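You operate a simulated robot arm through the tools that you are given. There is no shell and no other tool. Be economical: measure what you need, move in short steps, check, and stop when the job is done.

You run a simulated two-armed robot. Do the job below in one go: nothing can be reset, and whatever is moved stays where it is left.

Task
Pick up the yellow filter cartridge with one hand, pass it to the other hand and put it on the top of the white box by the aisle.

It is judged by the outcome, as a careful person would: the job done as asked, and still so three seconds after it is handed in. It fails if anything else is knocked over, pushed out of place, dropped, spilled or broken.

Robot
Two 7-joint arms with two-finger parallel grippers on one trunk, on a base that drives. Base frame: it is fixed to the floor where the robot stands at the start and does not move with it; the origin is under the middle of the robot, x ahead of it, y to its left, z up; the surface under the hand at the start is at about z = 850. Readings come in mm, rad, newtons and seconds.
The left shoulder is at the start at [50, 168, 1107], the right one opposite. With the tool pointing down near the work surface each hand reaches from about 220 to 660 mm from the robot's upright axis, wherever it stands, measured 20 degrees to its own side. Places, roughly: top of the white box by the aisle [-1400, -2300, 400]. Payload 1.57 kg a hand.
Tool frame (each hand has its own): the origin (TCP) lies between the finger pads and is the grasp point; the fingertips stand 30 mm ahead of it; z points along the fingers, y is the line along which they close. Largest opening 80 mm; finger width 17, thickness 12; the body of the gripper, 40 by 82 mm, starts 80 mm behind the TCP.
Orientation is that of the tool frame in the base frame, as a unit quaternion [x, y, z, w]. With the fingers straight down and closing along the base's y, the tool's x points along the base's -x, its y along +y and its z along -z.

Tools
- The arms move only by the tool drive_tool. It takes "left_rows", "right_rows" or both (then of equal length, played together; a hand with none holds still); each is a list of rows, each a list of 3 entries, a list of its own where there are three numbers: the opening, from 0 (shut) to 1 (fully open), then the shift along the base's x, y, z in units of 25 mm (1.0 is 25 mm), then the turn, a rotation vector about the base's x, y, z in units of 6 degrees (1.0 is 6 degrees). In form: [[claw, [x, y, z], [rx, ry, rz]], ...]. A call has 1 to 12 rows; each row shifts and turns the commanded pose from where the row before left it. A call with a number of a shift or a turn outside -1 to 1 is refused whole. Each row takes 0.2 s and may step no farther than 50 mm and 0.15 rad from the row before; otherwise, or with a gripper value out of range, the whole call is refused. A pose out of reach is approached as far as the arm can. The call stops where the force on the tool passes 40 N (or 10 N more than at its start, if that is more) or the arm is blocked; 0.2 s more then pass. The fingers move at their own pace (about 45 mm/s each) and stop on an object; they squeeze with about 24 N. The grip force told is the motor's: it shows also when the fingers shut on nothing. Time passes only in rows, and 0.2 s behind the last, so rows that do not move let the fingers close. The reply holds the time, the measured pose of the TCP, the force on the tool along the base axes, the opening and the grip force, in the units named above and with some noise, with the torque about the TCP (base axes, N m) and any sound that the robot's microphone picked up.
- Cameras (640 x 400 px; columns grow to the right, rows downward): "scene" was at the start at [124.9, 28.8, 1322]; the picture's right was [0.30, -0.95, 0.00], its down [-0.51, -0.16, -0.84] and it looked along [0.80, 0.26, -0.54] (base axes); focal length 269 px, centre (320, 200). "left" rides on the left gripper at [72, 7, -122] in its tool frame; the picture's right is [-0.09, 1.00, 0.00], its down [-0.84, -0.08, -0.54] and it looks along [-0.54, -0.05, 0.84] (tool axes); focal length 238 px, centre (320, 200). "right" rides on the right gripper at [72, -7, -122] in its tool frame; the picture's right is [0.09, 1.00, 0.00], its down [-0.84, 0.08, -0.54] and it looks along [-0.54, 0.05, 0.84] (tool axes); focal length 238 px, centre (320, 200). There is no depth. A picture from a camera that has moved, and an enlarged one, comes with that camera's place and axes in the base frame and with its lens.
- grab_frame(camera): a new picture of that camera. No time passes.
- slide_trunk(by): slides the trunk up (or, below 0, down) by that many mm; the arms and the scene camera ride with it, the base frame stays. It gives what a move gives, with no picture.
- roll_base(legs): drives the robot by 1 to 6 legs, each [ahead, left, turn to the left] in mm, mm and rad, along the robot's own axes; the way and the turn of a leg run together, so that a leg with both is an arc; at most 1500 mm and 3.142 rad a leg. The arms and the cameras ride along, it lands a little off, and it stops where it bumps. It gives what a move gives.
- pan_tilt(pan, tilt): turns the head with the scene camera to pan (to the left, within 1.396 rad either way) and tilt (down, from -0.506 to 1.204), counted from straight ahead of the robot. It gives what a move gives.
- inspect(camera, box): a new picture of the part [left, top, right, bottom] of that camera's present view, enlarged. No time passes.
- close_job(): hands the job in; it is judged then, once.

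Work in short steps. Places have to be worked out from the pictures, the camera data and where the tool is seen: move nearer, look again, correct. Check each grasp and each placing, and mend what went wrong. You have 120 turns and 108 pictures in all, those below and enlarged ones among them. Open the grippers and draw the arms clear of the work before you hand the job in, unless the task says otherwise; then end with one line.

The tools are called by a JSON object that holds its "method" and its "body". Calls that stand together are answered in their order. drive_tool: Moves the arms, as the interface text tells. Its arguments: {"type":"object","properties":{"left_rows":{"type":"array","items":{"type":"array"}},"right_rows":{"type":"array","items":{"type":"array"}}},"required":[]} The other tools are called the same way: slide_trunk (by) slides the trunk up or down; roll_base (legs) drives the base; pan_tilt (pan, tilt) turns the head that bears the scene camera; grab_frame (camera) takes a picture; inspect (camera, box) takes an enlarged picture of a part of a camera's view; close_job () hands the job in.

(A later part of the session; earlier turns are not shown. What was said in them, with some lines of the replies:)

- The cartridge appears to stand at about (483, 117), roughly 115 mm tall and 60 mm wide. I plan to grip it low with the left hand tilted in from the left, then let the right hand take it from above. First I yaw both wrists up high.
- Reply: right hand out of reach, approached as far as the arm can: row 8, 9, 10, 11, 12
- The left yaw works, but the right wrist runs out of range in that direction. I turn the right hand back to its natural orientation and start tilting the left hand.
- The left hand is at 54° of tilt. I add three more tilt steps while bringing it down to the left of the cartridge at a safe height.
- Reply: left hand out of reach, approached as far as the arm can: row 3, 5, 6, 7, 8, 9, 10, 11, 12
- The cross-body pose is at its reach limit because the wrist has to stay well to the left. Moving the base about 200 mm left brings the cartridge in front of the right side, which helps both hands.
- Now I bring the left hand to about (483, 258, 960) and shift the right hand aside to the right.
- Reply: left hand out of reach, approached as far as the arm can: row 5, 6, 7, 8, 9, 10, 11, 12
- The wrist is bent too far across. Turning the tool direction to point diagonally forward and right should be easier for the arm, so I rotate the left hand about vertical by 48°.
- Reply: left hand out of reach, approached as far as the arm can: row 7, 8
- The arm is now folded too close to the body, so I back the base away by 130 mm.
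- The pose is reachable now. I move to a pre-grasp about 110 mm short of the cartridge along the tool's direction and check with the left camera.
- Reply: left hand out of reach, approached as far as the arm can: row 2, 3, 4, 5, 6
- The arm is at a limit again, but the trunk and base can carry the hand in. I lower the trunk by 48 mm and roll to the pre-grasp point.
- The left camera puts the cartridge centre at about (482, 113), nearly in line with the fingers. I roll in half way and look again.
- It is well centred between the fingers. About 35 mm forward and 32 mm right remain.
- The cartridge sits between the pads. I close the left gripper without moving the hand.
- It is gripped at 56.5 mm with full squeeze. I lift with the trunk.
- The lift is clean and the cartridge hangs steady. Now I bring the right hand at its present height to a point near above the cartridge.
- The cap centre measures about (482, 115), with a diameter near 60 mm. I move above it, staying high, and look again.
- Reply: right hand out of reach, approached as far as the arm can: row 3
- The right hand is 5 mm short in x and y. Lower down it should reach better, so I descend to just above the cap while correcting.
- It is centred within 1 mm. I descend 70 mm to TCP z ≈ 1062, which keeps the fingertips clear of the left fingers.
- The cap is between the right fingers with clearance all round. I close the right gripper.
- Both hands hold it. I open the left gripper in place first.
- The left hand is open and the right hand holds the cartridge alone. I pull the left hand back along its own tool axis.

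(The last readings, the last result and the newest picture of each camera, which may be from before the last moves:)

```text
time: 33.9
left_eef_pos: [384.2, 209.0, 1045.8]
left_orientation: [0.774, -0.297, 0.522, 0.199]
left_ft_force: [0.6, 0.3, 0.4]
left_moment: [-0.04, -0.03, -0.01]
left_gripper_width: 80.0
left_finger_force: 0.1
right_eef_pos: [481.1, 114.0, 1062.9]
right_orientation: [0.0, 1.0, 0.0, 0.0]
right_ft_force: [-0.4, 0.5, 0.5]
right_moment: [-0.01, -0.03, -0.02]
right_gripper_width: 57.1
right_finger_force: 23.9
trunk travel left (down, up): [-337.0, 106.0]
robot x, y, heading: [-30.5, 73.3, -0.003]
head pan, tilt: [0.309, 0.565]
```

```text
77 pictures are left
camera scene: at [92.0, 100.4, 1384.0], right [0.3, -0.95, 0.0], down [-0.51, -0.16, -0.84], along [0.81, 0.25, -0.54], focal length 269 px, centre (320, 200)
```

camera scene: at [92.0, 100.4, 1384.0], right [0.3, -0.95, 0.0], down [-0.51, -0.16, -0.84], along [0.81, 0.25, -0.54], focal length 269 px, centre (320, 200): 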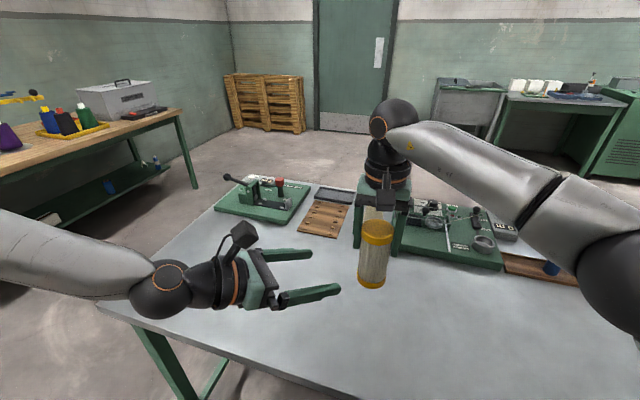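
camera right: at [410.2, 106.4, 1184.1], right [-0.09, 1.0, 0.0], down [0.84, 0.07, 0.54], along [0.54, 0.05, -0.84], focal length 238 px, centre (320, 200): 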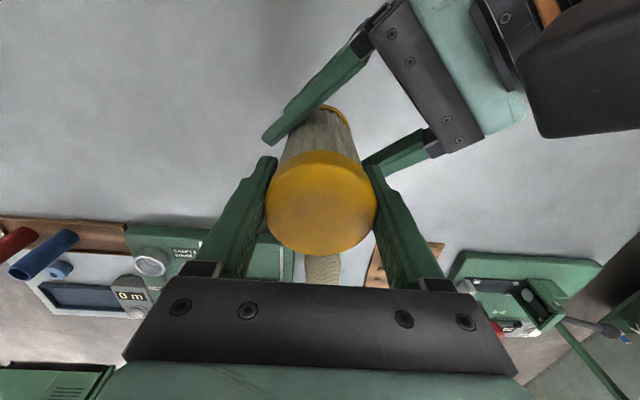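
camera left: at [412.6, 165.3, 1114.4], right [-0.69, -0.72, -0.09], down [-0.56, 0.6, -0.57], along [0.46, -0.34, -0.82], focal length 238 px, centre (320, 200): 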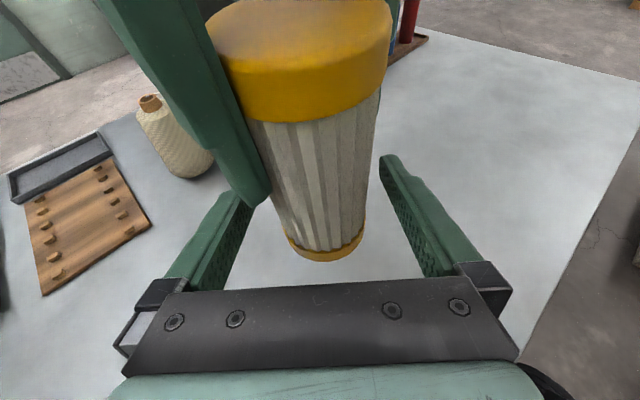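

The handover worked. Now I tilt the left tool back to pointing down and withdraw both hands towards the body.

{"method": "drive_tool", "body": {"left_rows": [[1, [-0.2, 0.3, 0.2], [0.66, 0.74, 0]], [1, [-0.2, 0.3, 0.2], [0.66, 0.74, 0]], [1, [-0.2, 0.3, 0.2], [0.66, 0.74, 0]], [1, [-0.2, 0.3, 0.2], [0.66, 0.74, 0]], [1, [-0.2, 0.3, 0.2], [0.66, 0.74, 0]], [1, [-0.2, 0.3, 0.2], [0.66, 0.74, 0]], [1, [0, 0.3, 0.2], [0.66, 0.74, 0]], [1, [0, 0.3, 0.2], [0.66, 0.74, 0]], [1, [0, 0.3, 0.2], [0.66, 0.74, 0]], [1, [0, 0.3, 0.2], [0.66, 0.74, 0]], [1, [0, 0.3, 0.2], [0.66, 0.74, 0]], [1, [0, 0, 0], [0, 0, -1]]], "right_rows": [[0, [0, 0, 0.4], [0, 0, 0]], [0, [0, 0, 0.4], [0, 0, 0]], [0, [-0.4, -0.6, 0.4], [0, 0, 0]], [0, [-0.4, -0.6, 0.4], [0, 0, 0]], [0, [-0.4, -0.6, 0.4], [0, 0, 0]], [0, [-0.4, -0.6, 0], [0, 0, 0]], [0, [-0.4, -0.6, 0], [0, 0, 0]], [0, [-0.4, -0.6, 0], [0, 0, 0]], [0, [-0.4, -0.6, 0], [0, 0, 0]], [0, [-0.4, -0.6, 0], [0, 0, 0]], [0, [-0.4, -0.6, 0], [0, 0, 0]], [0, [-0.4, -0.6, 0], [0, 0, 0]]]}}

{"method": "pan_tilt", "body": {"pan": -1.39, "tilt": 0.4}}

{"method": "grab_frame", "body": {"camera": "scene"}}

{"method": "grab_frame", "body": {"camera": "right"}}

```text
time: 36.5
left_eef_pos: [356.4, 306.6, 1103.7]
left_orientation: [0.913, -0.406, 0.019, 0.007]
left_ft_force: [-0.2, -0.2, 0.9]
left_moment: [-0.01, 0.01, -0.02]
left_gripper_width: 79.9
left_finger_force: 0.1
left hand out of reach, approached as far as the arm can: row 9, 10, 11
right_eef_pos: [380.7, -37.9, 1112.3]
right_orientation: [0.002, 1.0, -0.001, -0.001]
right_ft_force: [-0.2, -0.4, -2.0]
right_moment: [0.02, 0.04, -0.03]
right_gripper_width: 56.8
right_finger_force: 24.1
trunk travel left (down, up): [-337.0, 106.0]
robot x, y, heading: [-35.7, 70.9, -0.0]
head pan, tilt: [0.309, 0.565]
```

```text
time: 38.3
left_eef_pos: [356.7, 307.2, 1105.0]
left_orientation: [0.914, -0.405, 0.019, 0.008]
left_ft_force: [-0.9, 0.2, 0.7]
left_moment: [0.0, -0.01, 0.0]
left_gripper_width: 80.0
left_finger_force: 0.1
right_eef_pos: [381.4, -38.1, 1112.7]
right_orientation: [0.001, 1.0, 0.0, 0.0]
right_ft_force: [0.3, 1.5, -1.7]
right_moment: [0.02, 0.01, -0.01]
right_gripper_width: 57.0
right_finger_force: 24.1
trunk travel left (down, up): [-337.0, 106.0]
robot x, y, heading: [-30.7, 71.3, -0.003]
head pan, tilt: [-1.389, 0.4]
```

```text
76 pictures are left
camera scene: at [23.7, -17.9, 1399.0], right [-0.98, -0.18, 0.0], down [-0.07, 0.38, -0.92], along [0.16, -0.91, -0.39], focal length 269 px, centre (320, 200)
```

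scene: 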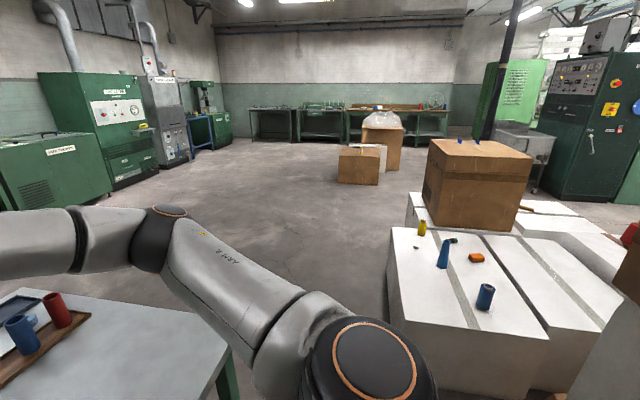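

```text
75 pictures are left
camera right: at [310.4, -43.7, 1234.3], right [-0.09, 1.0, 0.0], down [0.84, 0.08, 0.54], along [0.54, 0.05, -0.84], focal length 238 px, centre (320, 200)
```

right: 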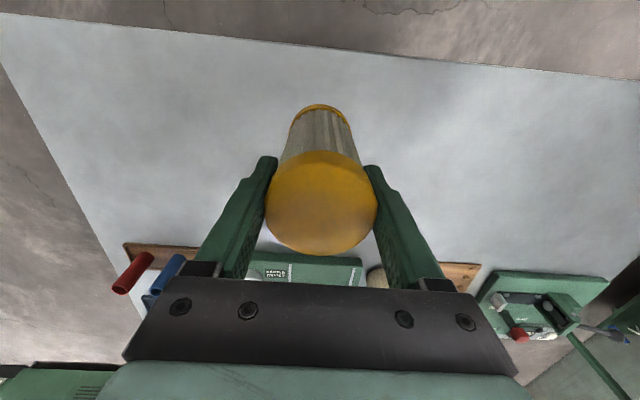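

The cartridge is held firmly. White slabs and boxes stand to the right rear, so I look to the other side before driving.

{"method": "pan_tilt", "body": {"pan": 1.39, "tilt": 0.4}}

{"method": "grab_frame", "body": {"camera": "scene"}}

```text
time: 40.7
left_eef_pos: [355.7, 306.7, 1104.8]
left_orientation: [0.914, -0.406, 0.019, 0.009]
left_ft_force: [0.5, 0.4, -0.6]
left_moment: [0.0, 0.01, -0.03]
left_gripper_width: 79.9
left_finger_force: 0.0
right_eef_pos: [381.9, -36.2, 1111.4]
right_orientation: [0.0, 1.0, 0.0, 0.0]
right_ft_force: [-0.1, 0.3, -1.1]
right_moment: [0.01, -0.03, 0.04]
right_gripper_width: 57.0
right_finger_force: 23.9
trunk travel left (down, up): [-337.0, 106.0]
robot x, y, heading: [-34.3, 70.9, -0.005]
head pan, tilt: [1.389, 0.4]
```

```text
74 pictures are left
camera scene: at [24.2, 164.3, 1399.0], right [0.98, -0.18, 0.0], down [-0.07, -0.38, -0.92], along [0.17, 0.91, -0.39], focal length 269 px, centre (320, 200)
```

scene: 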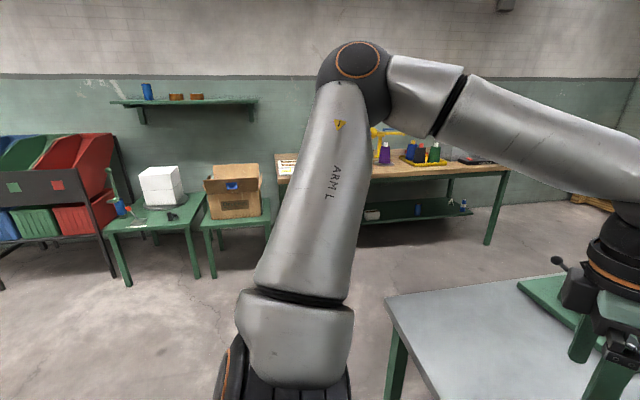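

There is open floor on the left. I back off 150 mm from the table, turn right about 0.8 rad and look ahead towards the boxes.

{"method": "roll_base", "body": {"legs": [[-150, 0, 0], [0, 0, -0.8]]}}

{"method": "pan_tilt", "body": {"pan": -1.2, "tilt": 0.4}}

{"method": "grab_frame", "body": {"camera": "scene"}}

```text
time: 44.2
left_eef_pos: [257.6, -44.7, 1104.4]
left_orientation: [-0.682, 0.731, -0.014, -0.016]
left_ft_force: [-0.7, 0.4, -0.1]
left_moment: [-0.01, 0.02, -0.02]
left_gripper_width: 80.2
left_finger_force: 0.1
right_eef_pos: [28.1, -301.8, 1111.1]
right_orientation: [0.392, 0.92, 0.0, 0.0]
right_ft_force: [-0.1, 0.7, -1.6]
right_moment: [-0.04, 0.01, 0.03]
right_gripper_width: 57.0
right_finger_force: 23.2
trunk travel left (down, up): [-337.0, 106.0]
robot x, y, heading: [-179.9, 68.7, -0.806]
head pan, tilt: [1.389, 0.4]
```

```text
time: 46.5
left_eef_pos: [257.2, -44.0, 1104.9]
left_orientation: [-0.683, 0.73, -0.015, -0.015]
left_ft_force: [0.3, 0.4, 1.1]
left_moment: [0.02, 0.04, 0.01]
left_gripper_width: 79.8
left_finger_force: 0.0
right_eef_pos: [28.0, -301.2, 1112.9]
right_orientation: [0.392, 0.92, 0.0, 0.0]
right_ft_force: [0.0, -0.5, -1.1]
right_moment: [0.02, 0.0, 0.03]
right_gripper_width: 57.1
right_finger_force: 24.5
trunk travel left (down, up): [-337.0, 106.0]
robot x, y, heading: [-183.8, 70.0, -0.808]
head pan, tilt: [-1.201, 0.4]
```

```text
73 pictures are left
camera scene: at [-193.0, -39.4, 1399.0], right [-0.91, 0.42, 0.0], down [0.16, 0.35, -0.92], along [-0.39, -0.84, -0.39], focal length 269 px, centre (320, 200)
```

scene: 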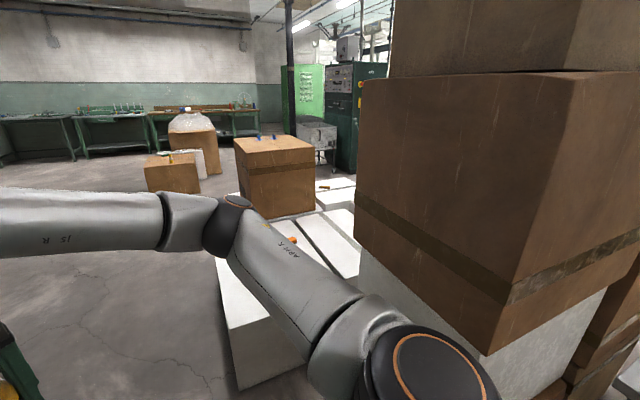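

A tall stack of brown boxes on a white base stands close on my right-rear. The target seems to lie farther back along the row of white boxes, next to open floor, so I look at the floor ahead to plan the route.

{"method": "pan_tilt", "body": {"pan": -0.5, "tilt": 0.7}}

{"method": "grab_frame", "body": {"camera": "scene"}}

{"method": "pan_tilt", "body": {"pan": -1.39, "tilt": 0.8}}

{"method": "grab_frame", "body": {"camera": "scene"}}

```text
time: 47.6
left_eef_pos: [258.1, -45.2, 1104.8]
left_orientation: [-0.682, 0.731, -0.015, -0.016]
left_ft_force: [0.9, 0.3, -1.0]
left_moment: [0.02, 0.02, -0.03]
left_gripper_width: 80.3
left_finger_force: 0.0
right_eef_pos: [27.4, -301.3, 1112.5]
right_orientation: [0.392, 0.92, 0.0, 0.001]
right_ft_force: [0.2, 0.4, -2.1]
right_moment: [-0.02, 0.0, -0.02]
right_gripper_width: 56.7
right_finger_force: 23.9
trunk travel left (down, up): [-337.0, 106.0]
robot x, y, heading: [-178.8, 73.8, -0.804]
head pan, tilt: [-0.499, 0.7]
```

```text
72 pictures are left
camera scene: at [-131.7, -37.4, 1372.2], right [-0.96, -0.26, 0.0], down [-0.17, 0.62, -0.77], along [0.2, -0.74, -0.64], focal length 269 px, centre (320, 200)
```

scene: 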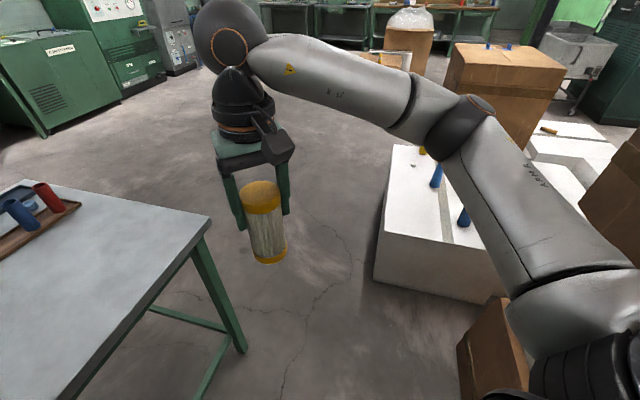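

```text
time: 48.8
left_eef_pos: [257.9, -44.9, 1105.7]
left_orientation: [-0.682, 0.731, -0.014, -0.015]
left_ft_force: [-0.4, -0.4, -0.4]
left_moment: [-0.01, 0.01, -0.04]
left_gripper_width: 80.3
left_finger_force: 0.0
right_eef_pos: [27.6, -301.8, 1111.6]
right_orientation: [0.392, 0.92, 0.0, 0.001]
right_ft_force: [-0.9, 0.1, -1.6]
right_moment: [-0.02, 0.02, -0.03]
right_gripper_width: 57.0
right_finger_force: 24.5
trunk travel left (down, up): [-337.0, 106.0]
robot x, y, heading: [-184.5, 74.7, -0.805]
head pan, tilt: [-1.389, 0.799]
```

```text
71 pictures are left
camera scene: at [-201.1, -20.9, 1363.9], right [-0.81, 0.58, 0.0], down [0.42, 0.58, -0.7], along [-0.41, -0.57, -0.72], focal length 269 px, centre (320, 200)
```

scene: 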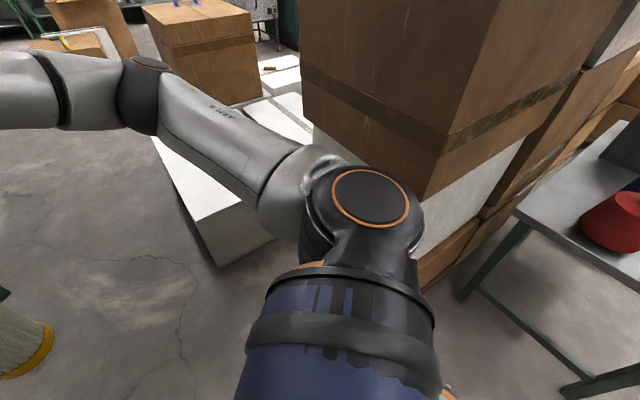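

I can now place the near white box corner at about (-207, -984), the table corner at about (308, -470) and the stack corner at about (-600, -740). I drive through the middle of the gap.

{"method": "roll_base", "body": {"legs": [[719, -366, 0], [400, 0, 0]]}}

{"method": "grab_frame", "body": {"camera": "scene"}}

```text
time: 55.2
left_eef_pos: [771.0, -1112.4, 1104.6]
left_orientation: [-0.682, 0.731, -0.015, -0.016]
left_ft_force: [0.0, -0.7, 0.2]
left_moment: [0.02, -0.03, 0.0]
left_gripper_width: 80.3
left_finger_force: 0.1
right_eef_pos: [540.2, -1367.4, 1111.3]
right_orientation: [0.393, 0.919, 0.0, 0.0]
right_ft_force: [0.4, -0.8, -0.9]
right_moment: [0.03, 0.04, 0.01]
right_gripper_width: 57.2
right_finger_force: 24.0
trunk travel left (down, up): [-337.0, 106.0]
robot x, y, heading: [331.3, -998.2, -0.813]
head pan, tilt: [-1.389, 0.799]
```

```text
70 pictures are left
camera scene: at [311.7, -1086.8, 1363.9], right [-0.81, 0.59, 0.0], down [0.42, 0.58, -0.7], along [-0.41, -0.56, -0.72], focal length 269 px, centre (320, 200)
```

scene: 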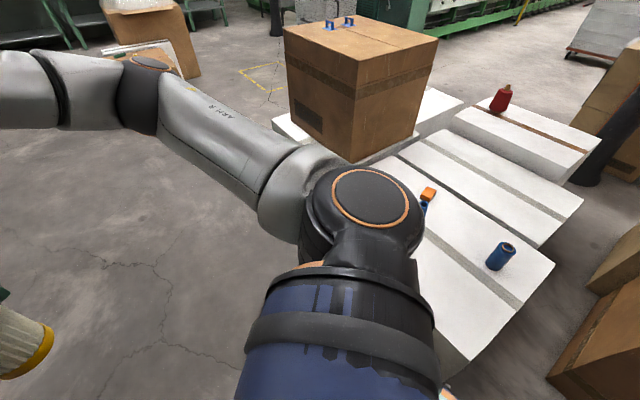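

I'm in the aisle now. The target white box lies beyond the big brown box, so I move along the aisle to about y = -2300 and turn to face it.

{"method": "roll_base", "body": {"legs": [[924, -915, 0], [0, 0, -1.2]]}}

{"method": "pan_tilt", "body": {"pan": -0.8, "tilt": 0.4}}

{"method": "grab_frame", "body": {"camera": "scene"}}

```text
time: 66.7
left_eef_pos: [349.0, -2743.0, 1106.0]
left_orientation: [-0.153, 0.988, -0.003, -0.021]
left_ft_force: [-0.1, 0.5, -0.2]
left_moment: [-0.01, 0.02, 0.02]
left_gripper_width: 80.0
left_finger_force: 0.0
right_eef_pos: [25.2, -2622.1, 1112.2]
right_orientation: [0.842, 0.539, 0.0, 0.0]
right_ft_force: [-0.3, 0.2, -0.5]
right_moment: [0.02, -0.03, -0.02]
right_gripper_width: 57.1
right_finger_force: 24.3
trunk travel left (down, up): [-337.0, 106.0]
robot x, y, heading: [294.3, -2291.4, -2.002]
head pan, tilt: [-1.389, 0.799]
```

```text
time: 67.7
left_eef_pos: [348.5, -2742.4, 1104.5]
left_orientation: [-0.152, 0.988, -0.003, -0.02]
left_ft_force: [0.1, -0.1, -0.1]
left_moment: [0.01, -0.01, 0.01]
left_gripper_width: 80.1
left_finger_force: 0.0
right_eef_pos: [26.5, -2623.2, 1112.1]
right_orientation: [0.842, 0.54, 0.0, 0.0]
right_ft_force: [-0.6, -0.3, -1.4]
right_moment: [0.01, -0.02, 0.0]
right_gripper_width: 56.8
right_finger_force: 24.3
trunk travel left (down, up): [-337.0, 106.0]
robot x, y, heading: [298.0, -2290.1, -2.002]
head pan, tilt: [-0.799, 0.4]
```

```text
69 pictures are left
camera scene: at [192.0, -2356.7, 1399.0], right [-0.33, 0.94, 0.0], down [0.37, 0.13, -0.92], along [-0.87, -0.31, -0.39], focal length 269 px, centre (320, 200)
```

scene: 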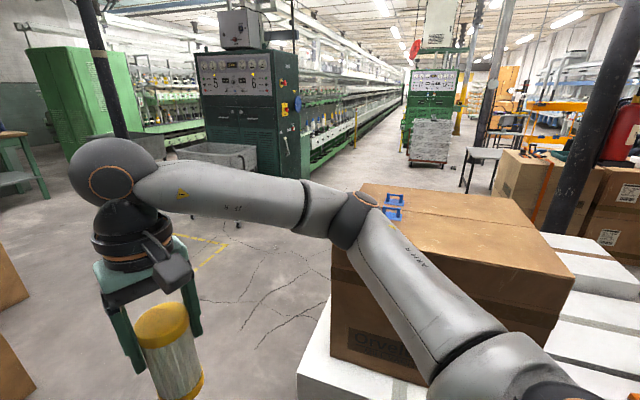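

The target should be behind the brown box from here. I go around its -y side over open floor and look back at it.

{"method": "roll_base", "body": {"legs": [[814, 264, 0], [421, -796, 0]]}}

{"method": "pan_tilt", "body": {"pan": -1.39, "tilt": 0.5}}

{"method": "grab_frame", "body": {"camera": "scene"}}

```text
time: 79.2
left_eef_pos: [-650.0, -3647.9, 1104.8]
left_orientation: [-0.153, 0.988, -0.003, -0.021]
left_ft_force: [-0.1, 0.3, -0.4]
left_moment: [0.02, -0.04, 0.03]
left_gripper_width: 80.0
left_finger_force: 0.1
right_eef_pos: [-973.3, -3527.3, 1111.6]
right_orientation: [0.842, 0.539, -0.001, 0.0]
right_ft_force: [-0.3, 0.0, -1.1]
right_moment: [-0.03, 0.01, -0.02]
right_gripper_width: 57.1
right_finger_force: 23.9
trunk travel left (down, up): [-337.0, 106.0]
robot x, y, heading: [-703.5, -3197.3, -2.002]
head pan, tilt: [-0.799, 0.4]
```

```text
time: 80.2
left_eef_pos: [-650.4, -3647.1, 1104.6]
left_orientation: [-0.154, 0.988, -0.004, -0.021]
left_ft_force: [1.0, 0.4, -0.1]
left_moment: [0.01, 0.0, 0.05]
left_gripper_width: 80.0
left_finger_force: 0.1
right_eef_pos: [-974.0, -3527.5, 1111.1]
right_orientation: [0.842, 0.54, 0.0, 0.0]
right_ft_force: [-0.1, -0.3, -1.8]
right_moment: [0.03, -0.01, 0.0]
right_gripper_width: 57.2
right_finger_force: 23.9
trunk travel left (down, up): [-337.0, 106.0]
robot x, y, heading: [-702.4, -3199.9, -2.003]
head pan, tilt: [-1.389, 0.499]
```

```text
68 pictures are left
camera scene: at [-808.0, -3208.8, 1389.9], right [0.25, 0.97, 0.0], down [0.46, -0.12, -0.88], along [-0.85, 0.22, -0.48], focal length 269 px, centre (320, 200)
```

scene: 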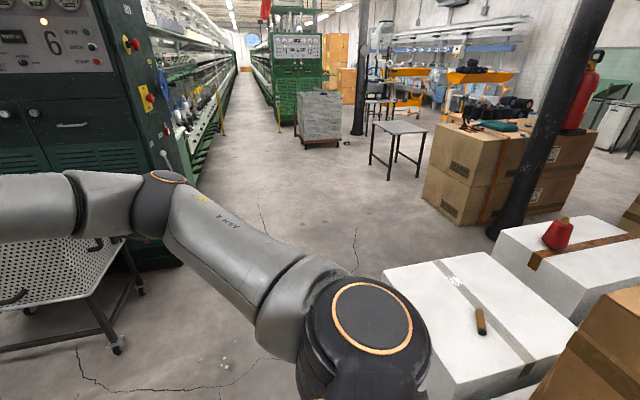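

The target box is now in full view: its top spans about x -1740 to -1200 and y -2640 to -2015, with a small brown object at about (-1370, -2360). I drive to its -y side and turn to face it.

{"method": "roll_base", "body": {"legs": [[421, -794, 0], [0, 0, -2.71]]}}

{"method": "pan_tilt", "body": {"pan": -0.1, "tilt": 0.8}}

{"method": "grab_frame", "body": {"camera": "scene"}}

```text
time: 93.9
left_eef_pos: [-1834.4, -2863.3, 1104.7]
left_orientation: [0.931, 0.364, 0.019, -0.008]
left_ft_force: [0.5, -0.1, 0.2]
left_moment: [0.03, -0.03, -0.01]
left_gripper_width: 80.1
left_finger_force: 0.1
right_eef_pos: [-1491.5, -2837.0, 1112.7]
right_orientation: [0.71, -0.704, 0.0, 0.0]
right_ft_force: [-0.1, 0.5, -2.5]
right_moment: [-0.03, 0.0, -0.03]
right_gripper_width: 56.9
right_finger_force: 23.8
trunk travel left (down, up): [-337.0, 106.0]
robot x, y, heading: [-1592.3, -3251.8, 1.578]
head pan, tilt: [-1.389, 0.499]
```

```text
time: 95.3
left_eef_pos: [-1835.3, -2864.9, 1104.8]
left_orientation: [0.931, 0.363, 0.019, -0.008]
left_ft_force: [-0.3, 0.1, 0.3]
left_moment: [0.01, 0.0, -0.02]
left_gripper_width: 80.3
left_finger_force: 0.0
right_eef_pos: [-1491.5, -2835.6, 1111.8]
right_orientation: [0.71, -0.705, 0.0, 0.001]
right_ft_force: [0.0, -0.2, -1.5]
right_moment: [-0.01, -0.02, 0.01]
right_gripper_width: 56.7
right_finger_force: 24.3
trunk travel left (down, up): [-337.0, 106.0]
robot x, y, heading: [-1597.0, -3247.0, 1.576]
head pan, tilt: [-0.099, 0.799]
```

```text
67 pictures are left
camera scene: at [-1589.6, -3128.9, 1363.9], right [1.0, -0.09, 0.0], down [-0.07, -0.71, -0.7], along [0.07, 0.69, -0.72], focal length 269 px, centre (320, 200)
```

scene: 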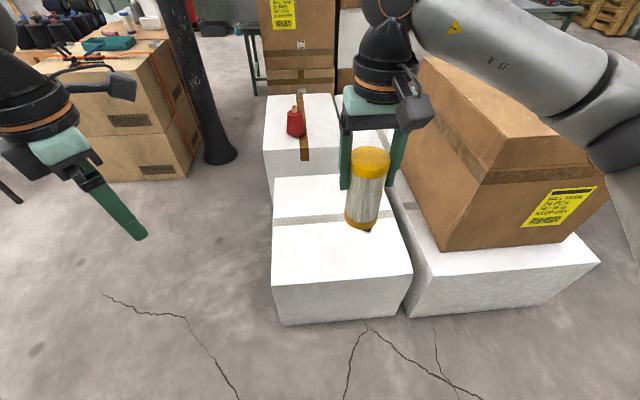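

I'm facing the box squarely. A tall brown box stands on the neighbouring white box from about x ≥ -1010, so I shift left a bit, roll forward, and then lower the trunk.

{"method": "roll_base", "body": {"legs": [[235, 90, 0]]}}

{"method": "slide_trunk", "body": {"by": -200}}

{"method": "grab_frame", "body": {"camera": "scene"}}

{"method": "grab_frame", "body": {"camera": "right"}}

```text
time: 97.2
left_eef_pos: [-1928.1, -2629.3, 1105.1]
left_orientation: [0.931, 0.363, 0.021, -0.007]
left_ft_force: [-1.0, 0.2, -0.5]
left_moment: [0.02, -0.01, -0.02]
left_gripper_width: 80.1
left_finger_force: 0.1
right_eef_pos: [-1582.6, -2602.5, 1111.0]
right_orientation: [0.71, -0.705, 0.0, 0.0]
right_ft_force: [0.2, 0.6, -1.7]
right_moment: [-0.04, 0.0, 0.01]
right_gripper_width: 57.1
right_finger_force: 23.7
trunk travel left (down, up): [-337.0, 106.0]
robot x, y, heading: [-1686.9, -3016.3, 1.578]
head pan, tilt: [-0.099, 0.799]
```

```text
time: 99.3
left_eef_pos: [-1926.5, -2630.5, 904.6]
left_orientation: [0.932, 0.362, 0.019, -0.008]
left_ft_force: [-0.2, 0.3, -0.7]
left_moment: [-0.01, -0.01, 0.0]
left_gripper_width: 80.0
left_finger_force: 0.0
right_eef_pos: [-1582.4, -2603.1, 912.2]
right_orientation: [0.709, -0.706, 0.0, 0.0]
right_ft_force: [-0.2, 0.4, -2.0]
right_moment: [-0.02, 0.0, -0.01]
right_gripper_width: 57.0
right_finger_force: 23.8
trunk travel left (down, up): [-137.0, 306.0]
robot x, y, heading: [-1687.2, -3016.6, 1.578]
head pan, tilt: [-0.099, 0.799]
```

```text
66 pictures are left
camera scene: at [-1681.3, -2895.3, 1164.0], right [1.0, -0.09, 0.0], down [-0.07, -0.71, -0.7], along [0.07, 0.69, -0.72], focal length 269 px, centre (320, 200)
```

scene: 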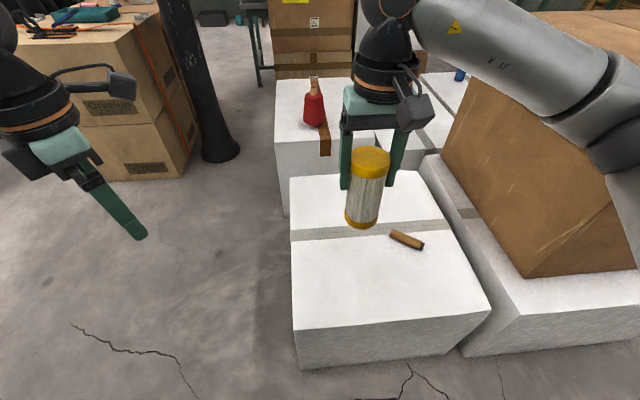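

```text
65 pictures are left
camera right: at [-1574.9, -2674.6, 1034.3], right [-1.0, -0.1, 0.0], down [-0.08, 0.84, 0.54], along [-0.05, 0.54, -0.84], focal length 238 px, centre (320, 200)
```

right: 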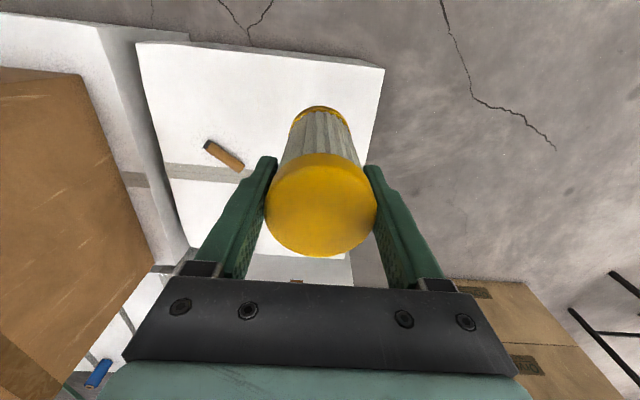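

The small brown item lies at about (-1370…-1280, -2350…-2410). I'll place the cartridge at about (-1530, -2500), well clear of it: lower the trunk further, then move the hand over the spot.

{"method": "slide_trunk", "body": {"by": -125}}

{"method": "drive_tool", "body": {"right_rows": [[0, [0.4, 0.7, 0], [0, 0, 0]], [0, [0.4, 0.7, 0], [0, 0, 0]], [0, [0.4, 0.7, 0], [0, 0, 0]], [0, [0.4, 0.7, 0], [0, 0, 0]], [0, [0.4, 0.7, 0], [0, 0, 0]], [0, [0.1, 0.6, 0], [0, 0, 0]]]}}

{"method": "grab_frame", "body": {"camera": "scene"}}

{"method": "grab_frame", "body": {"camera": "right"}}

```text
time: 100.9
left_eef_pos: [-1926.6, -2629.8, 780.1]
left_orientation: [0.931, 0.363, 0.019, -0.007]
left_ft_force: [0.5, 0.2, 0.6]
left_moment: [-0.02, 0.01, 0.03]
left_gripper_width: 80.1
left_finger_force: 0.0
right_eef_pos: [-1581.9, -2602.9, 787.5]
right_orientation: [0.709, -0.705, -0.001, 0.0]
right_ft_force: [-0.8, -0.4, -1.4]
right_moment: [0.01, 0.01, -0.01]
right_gripper_width: 56.9
right_finger_force: 23.7
trunk travel left (down, up): [-12.0, 431.0]
robot x, y, heading: [-1689.3, -3014.8, 1.575]
head pan, tilt: [-0.099, 0.799]
```

```text
time: 102.3
left_eef_pos: [-1925.8, -2630.2, 780.3]
left_orientation: [0.931, 0.363, 0.02, -0.008]
left_ft_force: [-0.1, -0.2, -0.7]
left_moment: [-0.01, -0.01, -0.03]
left_gripper_width: 80.2
left_finger_force: 0.1
right_eef_pos: [-1529.6, -2499.6, 785.5]
right_orientation: [0.71, -0.705, 0.0, 0.0]
right_ft_force: [-0.2, 0.3, -0.7]
right_moment: [0.03, 0.03, -0.04]
right_gripper_width: 56.9
right_finger_force: 23.9
trunk travel left (down, up): [-12.0, 431.0]
robot x, y, heading: [-1687.9, -3013.4, 1.577]
head pan, tilt: [-0.099, 0.799]
```

```text
64 pictures are left
camera scene: at [-1681.2, -2895.2, 1038.9], right [1.0, -0.09, 0.0], down [-0.07, -0.71, -0.7], along [0.07, 0.69, -0.72], focal length 269 px, centre (320, 200)
```

scene: 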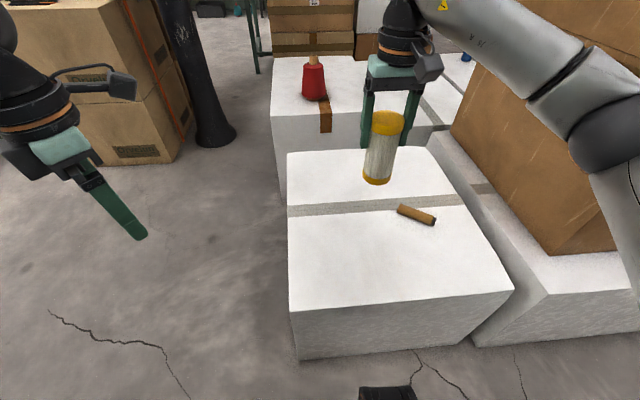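

```text
63 pictures are left
camera right: at [-1522.3, -2572.0, 909.3], right [-1.0, -0.1, 0.0], down [-0.08, 0.84, 0.54], along [-0.05, 0.54, -0.84], focal length 238 px, centre (320, 200)
```

right: 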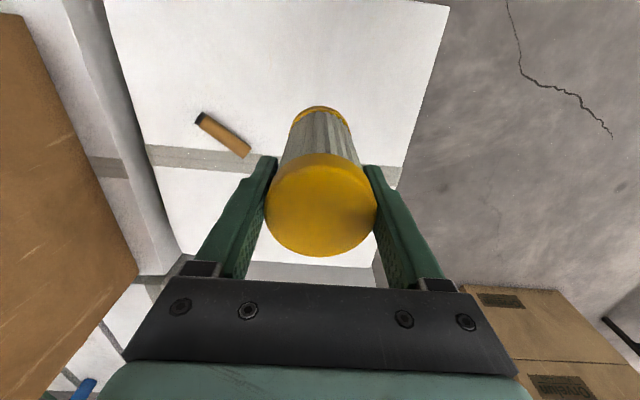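

The spot is clear. I descend in stages while watching the elbow near the brown box.

{"method": "drive_tool", "body": {"right_rows": [[0, [0, 0, -0.8], [0, 0, 0]], [0, [0, 0, -0.8], [0, 0, 0]], [0, [0, 0, -0.8], [0, 0, 0]], [0, [0, 0, -0.8], [0, 0, 0]], [0, [0, 0, -0.8], [0, 0, 0]], [0, [0, 0, -0.8], [0, 0, 0]]]}}

{"method": "grab_frame", "body": {"camera": "scene"}}

```text
time: 103.7
left_eef_pos: [-1925.8, -2629.6, 781.0]
left_orientation: [0.932, 0.363, 0.019, -0.008]
left_ft_force: [-0.4, -0.4, 0.1]
left_moment: [0.02, 0.0, 0.0]
left_gripper_width: 80.1
left_finger_force: 0.1
right_eef_pos: [-1531.2, -2501.2, 665.6]
right_orientation: [0.709, -0.705, 0.0, 0.001]
right_ft_force: [0.0, -0.6, -1.7]
right_moment: [0.03, 0.0, 0.02]
right_gripper_width: 57.2
right_finger_force: 24.8
trunk travel left (down, up): [-12.0, 431.0]
robot x, y, heading: [-1691.1, -3017.3, 1.581]
head pan, tilt: [-0.099, 0.799]
```

```text
62 pictures are left
camera scene: at [-1681.3, -2895.2, 1038.9], right [1.0, -0.09, 0.0], down [-0.07, -0.71, -0.7], along [0.07, 0.69, -0.72], focal length 269 px, centre (320, 200)
```

scene: 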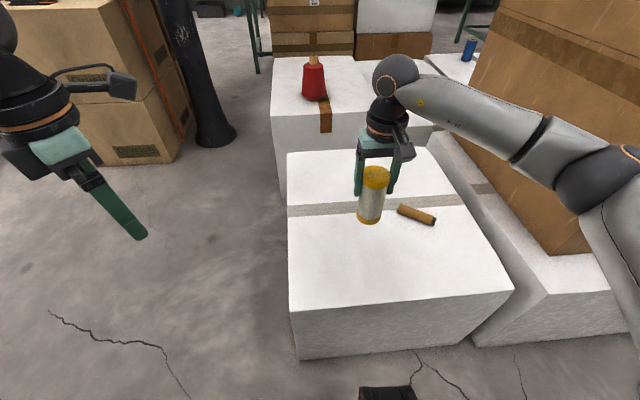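

The elbow is well clear of the brown box. I continue down to about z = 545.

{"method": "drive_tool", "body": {"right_rows": [[0, [0, 0, -0.8], [0, 0, 0]], [0, [0, 0, -0.8], [0, 0, 0]], [0, [0, 0, -0.8], [0, 0, 0]], [0, [0, 0, -0.8], [0, 0, 0]], [0, [0, 0, -0.8], [0, 0, 0]], [0, [0, 0, -0.6], [0, 0, 0]]]}}

{"method": "grab_frame", "body": {"camera": "scene"}}

{"method": "grab_frame", "body": {"camera": "right"}}

```text
time: 105.1
left_eef_pos: [-1926.5, -2628.8, 780.4]
left_orientation: [0.931, 0.364, 0.02, -0.008]
left_ft_force: [0.9, 0.0, -0.5]
left_moment: [-0.02, 0.02, -0.02]
left_gripper_width: 80.0
left_finger_force: 0.0
right_eef_pos: [-1530.7, -2499.9, 552.6]
right_orientation: [0.709, -0.705, 0.0, 0.0]
right_ft_force: [-0.3, 0.0, -1.9]
right_moment: [0.01, 0.02, -0.01]
right_gripper_width: 57.1
right_finger_force: 24.0
trunk travel left (down, up): [-12.0, 431.0]
robot x, y, heading: [-1688.2, -3014.6, 1.579]
head pan, tilt: [-0.099, 0.799]
```

```text
61 pictures are left
camera scene: at [-1681.3, -2895.2, 1038.9], right [1.0, -0.09, 0.0], down [-0.07, -0.71, -0.7], along [0.07, 0.69, -0.72], focal length 269 px, centre (320, 200)
```

scene: 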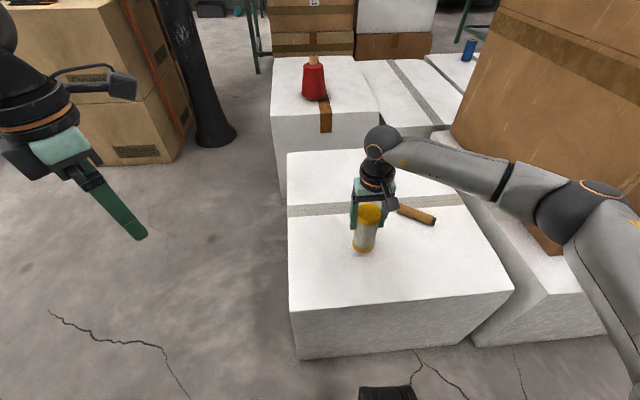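

```text
60 pictures are left
camera right: at [-1522.2, -2572.2, 674.3], right [-1.0, -0.1, 0.0], down [-0.08, 0.84, 0.54], along [-0.05, 0.54, -0.84], focal length 238 px, centre (320, 200)
```

right: 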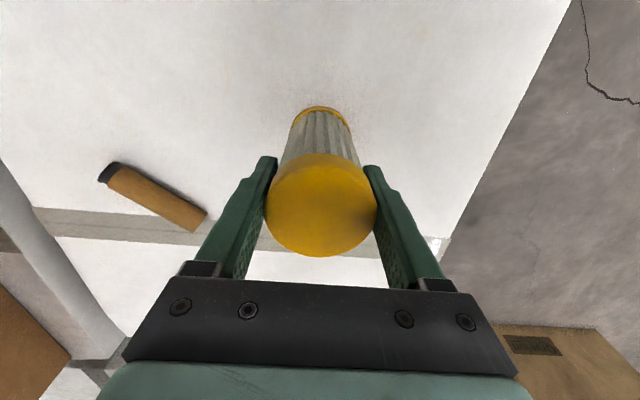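

About 50 mm should remain above the box. I descend 38 mm slowly and read the force.

{"method": "drive_tool", "body": {"right_rows": [[0, [0, 0, -0.4], [0, 0, 0]], [0, [0, 0, -0.4], [0, 0, 0]], [0, [0, 0, -0.4], [0, 0, 0]], [0, [0, 0, -0.3], [0, 0, 0]]]}}

{"method": "inspect", "body": {"camera": "scene", "box": [290, 160, 450, 290]}}

```text
time: 106.1
left_eef_pos: [-1926.5, -2631.0, 781.5]
left_orientation: [0.932, 0.362, 0.02, -0.009]
left_ft_force: [-0.6, -0.1, -0.3]
left_moment: [0.0, -0.01, 0.02]
left_gripper_width: 80.1
left_finger_force: 0.0
right_eef_pos: [-1530.7, -2498.9, 518.7]
right_orientation: [0.709, -0.705, -0.005, -0.003]
right_ft_force: [1.7, 0.7, 24.1]
right_moment: [0.07, -0.05, 0.03]
right_gripper_width: 57.7
right_finger_force: 24.4
trunk travel left (down, up): [-12.0, 431.0]
robot x, y, heading: [-1687.9, -3015.6, 1.579]
head pan, tilt: [-0.099, 0.799]
```

```text
3.08 times, centred on (370, 225) of scene
camera zoom: at [-1681.7, -2896.9, 1039.7], right [1.0, -0.09, 0.0], down [-0.07, -0.71, -0.7], along [0.07, 0.7, -0.72], focal length 826 px, centre (166, 123)
```

zoom: 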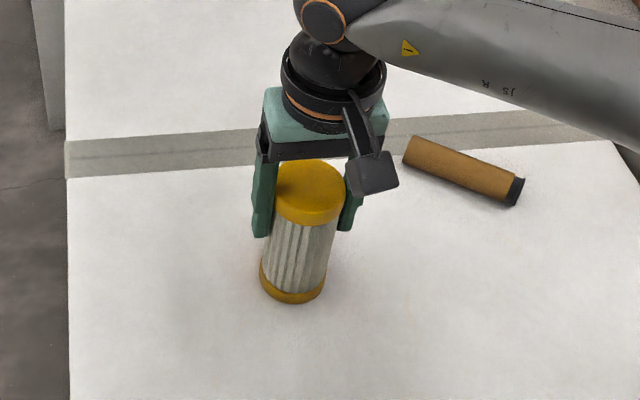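

It touches down at z ≈ 518 with 24 N. I ease up 3 mm to take off the preload and check the force.

{"method": "drive_tool", "body": {"right_rows": [[0, [0, 0, 0.12], [0, 0, 0]], [0, [0, 0, 0], [0, 0, 0]]]}}

```text
time: 106.7
left_eef_pos: [-1927.5, -2630.7, 779.4]
left_orientation: [0.931, 0.364, 0.02, -0.009]
left_ft_force: [-1.1, 0.6, 0.0]
left_moment: [0.03, 0.0, 0.02]
left_gripper_width: 79.9
left_finger_force: 0.1
right_eef_pos: [-1531.5, -2498.7, 519.9]
right_orientation: [0.709, -0.705, -0.002, -0.001]
right_ft_force: [-1.4, 8.0, 15.9]
right_moment: [0.62, 0.32, -0.07]
right_gripper_width: 57.2
right_finger_force: 23.9
trunk travel left (down, up): [-12.0, 431.0]
robot x, y, heading: [-1686.2, -3018.1, 1.578]
head pan, tilt: [-0.099, 0.799]
```

There is still 16 N of preload, so I raise 1.5 mm more, then open.

{"method": "drive_tool", "body": {"right_rows": [[0, [0, 0, 0.06], [0, 0, 0]], [0, [0, 0, 0], [0, 0, 0]], [1, [0, 0, 0], [0, 0, 0]], [1, [0, 0, 0], [0, 0, 0]], [1, [0, 0, 0], [0, 0, 0]], [1, [0, 0, 0], [0, 0, 0]]]}}

{"method": "grab_frame", "body": {"camera": "right"}}

{"method": "inspect", "body": {"camera": "scene", "box": [290, 160, 450, 290]}}

```text
time: 108.1
left_eef_pos: [-1927.4, -2630.3, 778.9]
left_orientation: [0.932, 0.363, 0.019, -0.007]
left_ft_force: [0.7, 0.2, -0.3]
left_moment: [-0.04, -0.01, -0.02]
left_gripper_width: 80.1
left_finger_force: 0.0
right_eef_pos: [-1530.9, -2500.0, 519.3]
right_orientation: [0.709, -0.705, -0.001, -0.001]
right_ft_force: [0.9, 0.6, 0.4]
right_moment: [-0.03, 0.01, -0.02]
right_gripper_width: 80.2
right_finger_force: 0.0
trunk travel left (down, up): [-12.0, 431.0]
robot x, y, heading: [-1689.4, -3016.9, 1.576]
head pan, tilt: [-0.099, 0.799]
```

```text
58 pictures are left
camera right: at [-1522.5, -2571.9, 641.2], right [-1.0, -0.1, 0.0], down [-0.08, 0.84, 0.54], along [-0.05, 0.54, -0.84], focal length 238 px, centre (320, 200)
```

right: 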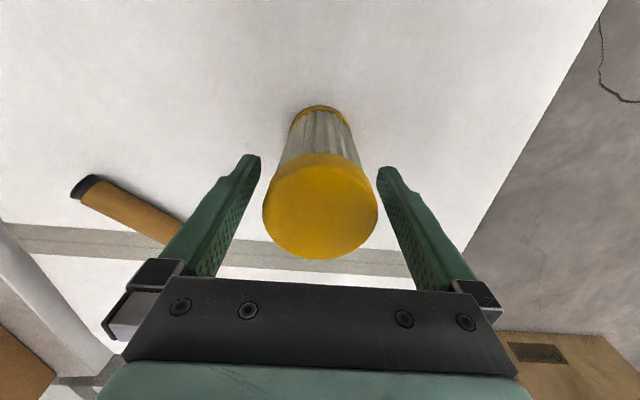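

```text
3.08 times, centred on (370, 225) of scene
camera zoom: at [-1681.3, -2895.3, 1038.9], right [1.0, -0.09, 0.0], down [-0.07, -0.71, -0.7], along [0.07, 0.69, -0.72], focal length 826 px, centre (166, 123)
```

zoom: 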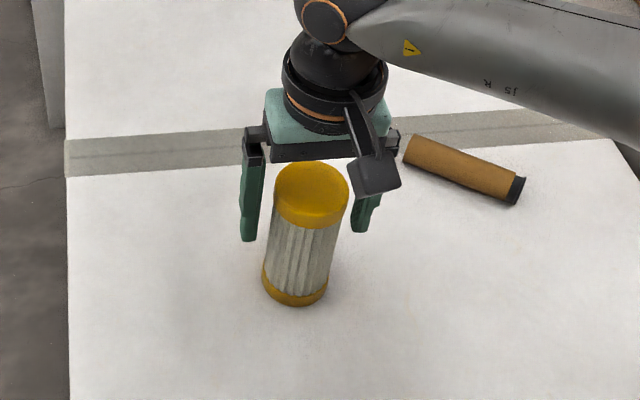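

The cartridge is released and stands upright with clearance on both sides. I lift the right hand straight up.

{"method": "drive_tool", "body": {"right_rows": [[1, [0, 0, 0.6], [0, 0, 0]], [1, [0, 0, 0.8], [0, 0, 0]], [1, [0, 0, 0.8], [0, 0, 0]], [1, [0, 0, 0.8], [0, 0, 0]], [1, [0, 0, 0.8], [0, 0, 0]], [1, [0, 0, 0.8], [0, 0, 0]], [1, [0, 0, 0.8], [0, 0, 0]], [1, [0, 0, 0.8], [0, 0, 0]], [1, [0, -0.8, 0], [0, 0, 0]], [1, [0, -0.8, 0], [0, 0, 0]], [1, [0, -0.8, 0], [0, 0, 0]], [1, [0, -0.8, 0], [0, 0, 0]]]}}

{"method": "grab_frame", "body": {"camera": "scene"}}

```text
time: 110.7
left_eef_pos: [-1926.1, -2629.6, 780.7]
left_orientation: [0.931, 0.363, 0.019, -0.007]
left_ft_force: [-0.7, 0.0, 0.1]
left_moment: [0.01, 0.03, 0.01]
left_gripper_width: 80.0
left_finger_force: 0.2
right_eef_pos: [-1531.2, -2579.5, 674.4]
right_orientation: [0.709, -0.706, 0.001, -0.001]
right_ft_force: [-0.8, 0.4, 0.2]
right_moment: [-0.01, -0.03, -0.01]
right_gripper_width: 79.9
right_finger_force: 0.1
trunk travel left (down, up): [-12.0, 431.0]
robot x, y, heading: [-1688.1, -3021.4, 1.575]
head pan, tilt: [-0.099, 0.799]
```

```text
56 pictures are left
camera scene: at [-1681.3, -2895.3, 1038.9], right [1.0, -0.09, 0.0], down [-0.07, -0.71, -0.7], along [0.07, 0.69, -0.72], focal length 269 px, centre (320, 200)
```

scene: 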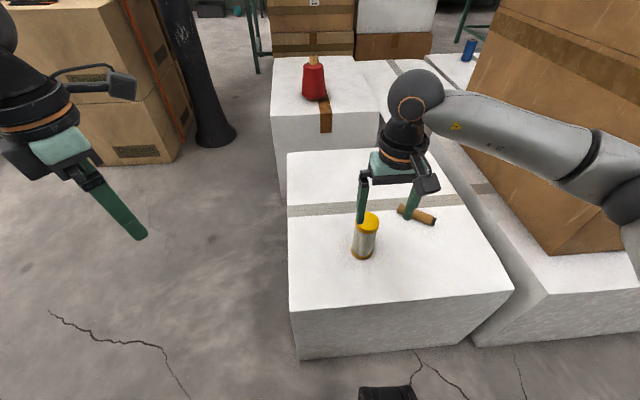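

The cartridge stands on the box and nothing else has moved. I raise the trunk, back off and take a final look.

{"method": "slide_trunk", "body": {"by": 200}}

{"method": "roll_base", "body": {"legs": [[-220, 0, 0]]}}

{"method": "grab_frame", "body": {"camera": "scene"}}

```text
time: 112.8
left_eef_pos: [-1926.0, -2629.6, 979.9]
left_orientation: [0.932, 0.363, 0.02, -0.008]
left_ft_force: [-0.4, 0.2, 0.5]
left_moment: [-0.05, 0.03, 0.03]
left_gripper_width: 79.8
left_finger_force: 0.0
right_eef_pos: [-1531.5, -2580.2, 874.8]
right_orientation: [0.709, -0.705, 0.0, 0.0]
right_ft_force: [-0.1, -0.3, 0.1]
right_moment: [-0.06, 0.0, -0.01]
right_gripper_width: 79.9
right_finger_force: 0.0
trunk travel left (down, up): [-212.0, 231.0]
robot x, y, heading: [-1687.6, -3020.2, 1.575]
head pan, tilt: [-0.099, 0.799]
```

```text
time: 114.5
left_eef_pos: [-1926.6, -2851.4, 980.6]
left_orientation: [0.931, 0.364, 0.02, -0.007]
left_ft_force: [1.6, -1.1, -0.4]
left_moment: [0.01, 0.0, -0.02]
left_gripper_width: 79.9
left_finger_force: 0.0
right_eef_pos: [-1529.5, -2800.5, 874.7]
right_orientation: [0.709, -0.705, -0.001, 0.0]
right_ft_force: [0.3, 0.5, -0.5]
right_moment: [0.03, -0.01, -0.01]
right_gripper_width: 79.9
right_finger_force: 0.0
trunk travel left (down, up): [-212.0, 231.0]
robot x, y, heading: [-1685.5, -3234.5, 1.577]
head pan, tilt: [-0.099, 0.799]
```

```text
55 pictures are left
camera scene: at [-1680.2, -3115.2, 1239.0], right [1.0, -0.09, 0.0], down [-0.07, -0.71, -0.7], along [0.07, 0.69, -0.72], focal length 269 px, centre (320, 200)
```

scene: 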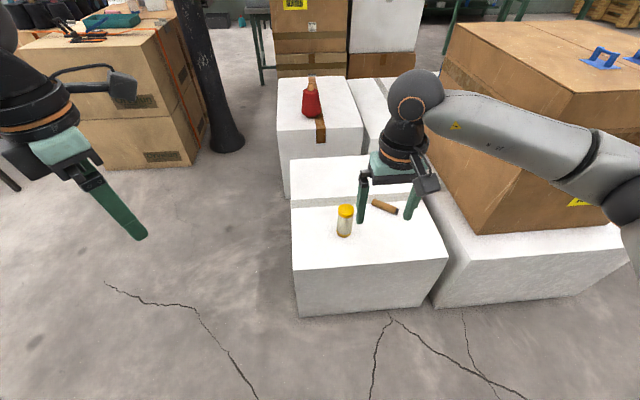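

The cartridge stands upright on the box, both hands are open and clear, and nothing else was disturbed. I hand the job in.

{"method": "close_job", "body": {}}

```text
The job is handed in.
```

The left hand picked up the yellow filter cartridge and passed it to the right hand, which stood it upright on top of the white box by the aisle. Both grippers are open and clear, and nothing else was disturbed.
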